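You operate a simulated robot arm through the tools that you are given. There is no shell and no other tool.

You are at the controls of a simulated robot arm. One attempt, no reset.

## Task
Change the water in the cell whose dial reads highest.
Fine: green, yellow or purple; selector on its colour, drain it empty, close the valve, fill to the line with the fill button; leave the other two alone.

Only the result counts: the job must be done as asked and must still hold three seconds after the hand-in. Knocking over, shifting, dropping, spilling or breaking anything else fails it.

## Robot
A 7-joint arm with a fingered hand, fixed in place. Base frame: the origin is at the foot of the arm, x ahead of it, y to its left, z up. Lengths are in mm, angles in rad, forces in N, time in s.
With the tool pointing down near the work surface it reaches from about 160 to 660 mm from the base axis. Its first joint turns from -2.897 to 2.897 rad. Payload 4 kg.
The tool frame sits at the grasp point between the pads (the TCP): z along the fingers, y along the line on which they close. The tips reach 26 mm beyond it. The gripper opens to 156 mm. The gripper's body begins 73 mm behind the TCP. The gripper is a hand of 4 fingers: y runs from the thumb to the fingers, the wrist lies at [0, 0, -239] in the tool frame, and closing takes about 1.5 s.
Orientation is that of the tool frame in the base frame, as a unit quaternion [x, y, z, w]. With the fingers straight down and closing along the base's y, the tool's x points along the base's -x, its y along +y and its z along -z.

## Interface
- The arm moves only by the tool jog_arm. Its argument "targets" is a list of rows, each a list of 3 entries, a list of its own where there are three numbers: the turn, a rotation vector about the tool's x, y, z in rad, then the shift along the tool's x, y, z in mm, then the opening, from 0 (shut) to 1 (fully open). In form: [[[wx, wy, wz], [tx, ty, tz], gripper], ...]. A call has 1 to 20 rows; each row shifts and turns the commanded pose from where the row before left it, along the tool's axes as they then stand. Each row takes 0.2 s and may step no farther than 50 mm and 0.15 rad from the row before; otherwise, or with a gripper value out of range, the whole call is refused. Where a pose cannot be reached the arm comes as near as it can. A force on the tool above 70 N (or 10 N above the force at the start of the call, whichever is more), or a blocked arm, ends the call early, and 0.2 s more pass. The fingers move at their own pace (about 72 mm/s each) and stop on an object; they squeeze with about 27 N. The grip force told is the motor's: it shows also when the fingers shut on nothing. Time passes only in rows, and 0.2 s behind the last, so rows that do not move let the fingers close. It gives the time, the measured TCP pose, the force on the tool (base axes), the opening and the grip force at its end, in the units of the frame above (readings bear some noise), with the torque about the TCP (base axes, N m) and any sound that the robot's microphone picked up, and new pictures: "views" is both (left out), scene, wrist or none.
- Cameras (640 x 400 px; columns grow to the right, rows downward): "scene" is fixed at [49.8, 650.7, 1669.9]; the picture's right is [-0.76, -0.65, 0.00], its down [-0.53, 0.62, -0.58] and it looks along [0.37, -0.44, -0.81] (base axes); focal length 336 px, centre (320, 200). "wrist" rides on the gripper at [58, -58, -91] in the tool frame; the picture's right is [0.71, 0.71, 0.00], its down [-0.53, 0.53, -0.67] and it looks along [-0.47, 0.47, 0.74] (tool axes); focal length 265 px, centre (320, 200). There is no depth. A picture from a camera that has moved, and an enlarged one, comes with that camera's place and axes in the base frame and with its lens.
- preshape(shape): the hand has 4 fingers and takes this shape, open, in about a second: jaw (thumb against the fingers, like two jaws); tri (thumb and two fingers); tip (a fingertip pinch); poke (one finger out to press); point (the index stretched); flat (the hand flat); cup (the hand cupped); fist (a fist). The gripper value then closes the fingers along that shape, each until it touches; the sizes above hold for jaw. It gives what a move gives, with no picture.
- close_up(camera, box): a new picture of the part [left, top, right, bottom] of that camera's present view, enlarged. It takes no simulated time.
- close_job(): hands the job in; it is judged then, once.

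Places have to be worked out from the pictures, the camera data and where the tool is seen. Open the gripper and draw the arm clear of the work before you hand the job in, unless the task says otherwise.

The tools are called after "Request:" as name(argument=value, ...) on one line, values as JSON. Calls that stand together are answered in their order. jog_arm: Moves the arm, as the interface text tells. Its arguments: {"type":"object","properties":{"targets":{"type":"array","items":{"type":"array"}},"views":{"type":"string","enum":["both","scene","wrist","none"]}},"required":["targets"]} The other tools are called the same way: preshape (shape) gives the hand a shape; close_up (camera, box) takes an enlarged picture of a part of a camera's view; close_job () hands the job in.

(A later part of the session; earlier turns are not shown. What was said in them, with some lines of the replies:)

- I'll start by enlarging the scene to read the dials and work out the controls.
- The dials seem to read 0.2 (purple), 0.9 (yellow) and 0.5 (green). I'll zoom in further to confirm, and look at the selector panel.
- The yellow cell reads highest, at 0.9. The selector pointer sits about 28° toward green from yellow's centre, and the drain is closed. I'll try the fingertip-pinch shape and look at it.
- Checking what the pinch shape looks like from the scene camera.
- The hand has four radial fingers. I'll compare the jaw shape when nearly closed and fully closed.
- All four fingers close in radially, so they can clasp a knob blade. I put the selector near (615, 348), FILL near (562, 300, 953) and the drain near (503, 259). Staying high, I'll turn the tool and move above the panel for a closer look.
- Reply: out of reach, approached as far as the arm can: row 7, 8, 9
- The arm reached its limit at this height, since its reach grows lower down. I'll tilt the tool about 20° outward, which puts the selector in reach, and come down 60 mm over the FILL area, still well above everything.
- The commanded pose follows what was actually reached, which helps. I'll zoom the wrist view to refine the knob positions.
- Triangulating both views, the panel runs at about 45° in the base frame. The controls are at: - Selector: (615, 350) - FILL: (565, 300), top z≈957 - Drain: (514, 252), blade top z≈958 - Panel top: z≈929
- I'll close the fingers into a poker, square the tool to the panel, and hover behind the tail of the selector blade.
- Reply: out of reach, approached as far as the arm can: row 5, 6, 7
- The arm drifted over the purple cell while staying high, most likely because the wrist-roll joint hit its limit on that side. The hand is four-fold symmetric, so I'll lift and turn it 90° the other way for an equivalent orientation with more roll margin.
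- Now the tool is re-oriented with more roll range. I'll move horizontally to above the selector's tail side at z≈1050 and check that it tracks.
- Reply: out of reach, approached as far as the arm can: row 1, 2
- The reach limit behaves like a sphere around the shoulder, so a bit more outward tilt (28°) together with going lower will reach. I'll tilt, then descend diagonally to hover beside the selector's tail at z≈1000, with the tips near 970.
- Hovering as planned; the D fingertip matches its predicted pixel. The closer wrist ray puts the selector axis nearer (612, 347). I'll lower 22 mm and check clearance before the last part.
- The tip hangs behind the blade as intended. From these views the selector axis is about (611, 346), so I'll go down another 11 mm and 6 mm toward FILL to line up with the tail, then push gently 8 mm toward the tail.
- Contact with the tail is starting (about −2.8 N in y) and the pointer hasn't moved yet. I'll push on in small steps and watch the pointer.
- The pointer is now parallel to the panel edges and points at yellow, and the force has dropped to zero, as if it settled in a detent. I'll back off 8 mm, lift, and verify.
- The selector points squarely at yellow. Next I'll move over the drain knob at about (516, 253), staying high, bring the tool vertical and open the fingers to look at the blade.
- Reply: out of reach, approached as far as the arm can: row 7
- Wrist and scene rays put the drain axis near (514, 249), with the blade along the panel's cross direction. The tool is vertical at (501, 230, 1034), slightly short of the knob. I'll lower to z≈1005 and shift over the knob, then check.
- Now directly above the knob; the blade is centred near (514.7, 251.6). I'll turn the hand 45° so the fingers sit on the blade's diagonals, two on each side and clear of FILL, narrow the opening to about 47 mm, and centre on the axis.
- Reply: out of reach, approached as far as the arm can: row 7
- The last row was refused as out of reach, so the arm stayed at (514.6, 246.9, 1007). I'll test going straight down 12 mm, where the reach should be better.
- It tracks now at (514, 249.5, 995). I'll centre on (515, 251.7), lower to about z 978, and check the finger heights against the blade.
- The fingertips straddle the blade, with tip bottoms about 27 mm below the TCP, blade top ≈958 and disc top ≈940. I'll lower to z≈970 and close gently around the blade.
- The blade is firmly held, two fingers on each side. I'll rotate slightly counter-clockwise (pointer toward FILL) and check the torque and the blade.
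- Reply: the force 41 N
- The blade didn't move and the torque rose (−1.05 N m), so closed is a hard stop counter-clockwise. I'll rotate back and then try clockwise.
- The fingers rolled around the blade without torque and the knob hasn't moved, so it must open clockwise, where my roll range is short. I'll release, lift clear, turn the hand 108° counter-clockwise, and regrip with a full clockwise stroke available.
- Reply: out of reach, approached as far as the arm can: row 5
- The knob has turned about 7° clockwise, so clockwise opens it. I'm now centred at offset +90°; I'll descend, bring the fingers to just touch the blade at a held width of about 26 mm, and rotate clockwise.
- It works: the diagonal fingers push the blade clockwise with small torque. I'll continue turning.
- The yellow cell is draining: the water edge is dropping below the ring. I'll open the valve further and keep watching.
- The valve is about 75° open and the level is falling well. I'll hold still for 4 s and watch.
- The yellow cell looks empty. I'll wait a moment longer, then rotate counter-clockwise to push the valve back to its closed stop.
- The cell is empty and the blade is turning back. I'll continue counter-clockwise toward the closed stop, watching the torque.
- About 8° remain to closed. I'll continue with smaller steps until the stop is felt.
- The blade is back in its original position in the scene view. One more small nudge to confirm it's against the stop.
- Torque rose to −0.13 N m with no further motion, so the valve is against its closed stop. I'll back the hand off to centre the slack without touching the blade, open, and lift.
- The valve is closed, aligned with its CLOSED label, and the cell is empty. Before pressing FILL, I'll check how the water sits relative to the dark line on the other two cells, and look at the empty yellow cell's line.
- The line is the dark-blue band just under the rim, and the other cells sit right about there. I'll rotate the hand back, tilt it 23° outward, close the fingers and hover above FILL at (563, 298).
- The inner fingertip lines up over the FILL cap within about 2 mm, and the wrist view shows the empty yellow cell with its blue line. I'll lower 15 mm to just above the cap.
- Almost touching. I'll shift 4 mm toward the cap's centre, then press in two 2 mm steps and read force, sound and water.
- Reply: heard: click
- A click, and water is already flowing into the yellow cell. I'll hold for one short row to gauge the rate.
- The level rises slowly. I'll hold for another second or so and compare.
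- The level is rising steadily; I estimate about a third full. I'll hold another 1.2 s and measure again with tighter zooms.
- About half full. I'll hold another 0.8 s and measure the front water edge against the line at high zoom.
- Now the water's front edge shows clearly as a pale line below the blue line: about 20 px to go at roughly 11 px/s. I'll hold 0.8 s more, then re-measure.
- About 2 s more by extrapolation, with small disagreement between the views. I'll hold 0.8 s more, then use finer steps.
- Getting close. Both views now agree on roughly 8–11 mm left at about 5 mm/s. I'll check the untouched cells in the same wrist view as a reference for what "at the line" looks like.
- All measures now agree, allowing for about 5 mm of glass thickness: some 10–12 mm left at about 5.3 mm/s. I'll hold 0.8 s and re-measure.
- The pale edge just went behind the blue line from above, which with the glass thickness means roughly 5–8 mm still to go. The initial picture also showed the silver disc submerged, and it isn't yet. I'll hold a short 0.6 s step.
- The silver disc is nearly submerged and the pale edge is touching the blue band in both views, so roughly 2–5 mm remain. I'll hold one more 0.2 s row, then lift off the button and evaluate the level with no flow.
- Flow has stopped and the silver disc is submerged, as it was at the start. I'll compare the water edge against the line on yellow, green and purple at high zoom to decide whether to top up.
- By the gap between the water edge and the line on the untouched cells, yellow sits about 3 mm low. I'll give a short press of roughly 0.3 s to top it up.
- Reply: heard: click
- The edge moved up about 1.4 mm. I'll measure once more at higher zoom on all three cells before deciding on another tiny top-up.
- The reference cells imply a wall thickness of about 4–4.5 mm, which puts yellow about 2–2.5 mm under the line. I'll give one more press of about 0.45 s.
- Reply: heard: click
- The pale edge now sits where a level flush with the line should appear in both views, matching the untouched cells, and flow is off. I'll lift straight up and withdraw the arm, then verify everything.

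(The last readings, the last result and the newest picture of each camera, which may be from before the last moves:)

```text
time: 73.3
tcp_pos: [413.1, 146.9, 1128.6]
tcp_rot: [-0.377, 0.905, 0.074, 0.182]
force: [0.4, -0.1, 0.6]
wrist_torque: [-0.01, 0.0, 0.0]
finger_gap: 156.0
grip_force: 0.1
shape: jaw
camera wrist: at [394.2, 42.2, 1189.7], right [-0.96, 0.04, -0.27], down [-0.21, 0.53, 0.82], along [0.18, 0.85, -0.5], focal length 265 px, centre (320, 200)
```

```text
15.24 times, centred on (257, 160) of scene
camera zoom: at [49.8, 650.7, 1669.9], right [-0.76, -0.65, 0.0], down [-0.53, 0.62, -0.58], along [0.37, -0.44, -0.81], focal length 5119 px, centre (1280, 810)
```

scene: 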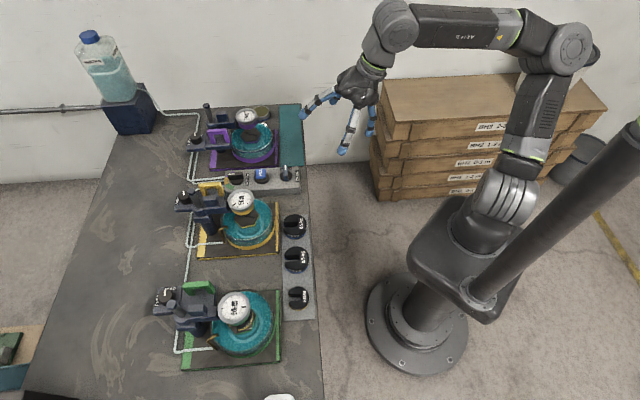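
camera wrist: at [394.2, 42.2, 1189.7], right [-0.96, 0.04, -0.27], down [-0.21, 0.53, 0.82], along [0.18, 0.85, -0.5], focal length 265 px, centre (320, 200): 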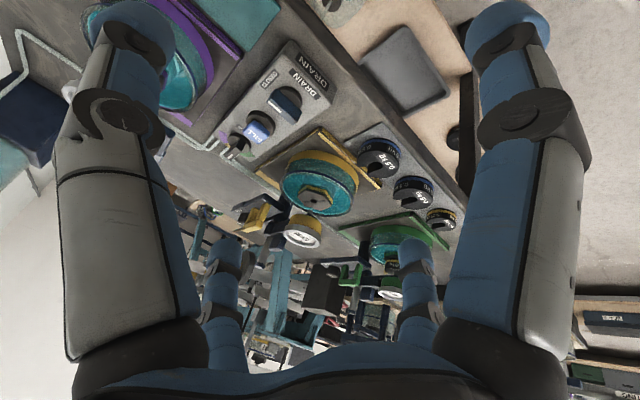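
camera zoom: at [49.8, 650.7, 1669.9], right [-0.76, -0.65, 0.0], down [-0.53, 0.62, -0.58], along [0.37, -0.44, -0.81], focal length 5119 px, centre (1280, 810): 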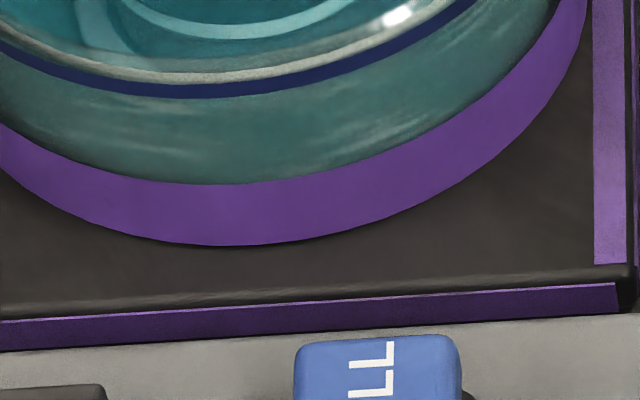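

Everything checks out:
- **Selector:** squarely on yellow.
- **Drain:** closed.
- **FILL:** released, with no flow at the spout.
- **Yellow cell:** the water edge is level with the line, matching the purple cell, and the other two cells look unchanged.

The gripper is open and the arm is clear, so I'm handing in.

Request:
close_job()

```text
The job is handed in.
```

I changed the water in the yellow cell, whose dial read highest (0.9 mm, against 0.5 on green and 0.2 on purple), and handed the job in. The tool only confirmed the hand-in, so I don't have the verdict.

- **Selector:** it sat near the yellow/green boundary at the start. I turned it to the middle of yellow.
- **Drain:** I opened the valve until the cell was empty, then turned it back to its closed stop.
- **Fill:** I held the fill button, then gave two short top-ups. By my measurement from both cameras, the water is within about 1 mm of the line.
- **Other cells:** green and purple looked unchanged, and I saw nothing spilled or knocked over. While setting up, the closed hand passed high over the purple cell without touching it.

The gripper was open and the arm clear of the work at hand-in.
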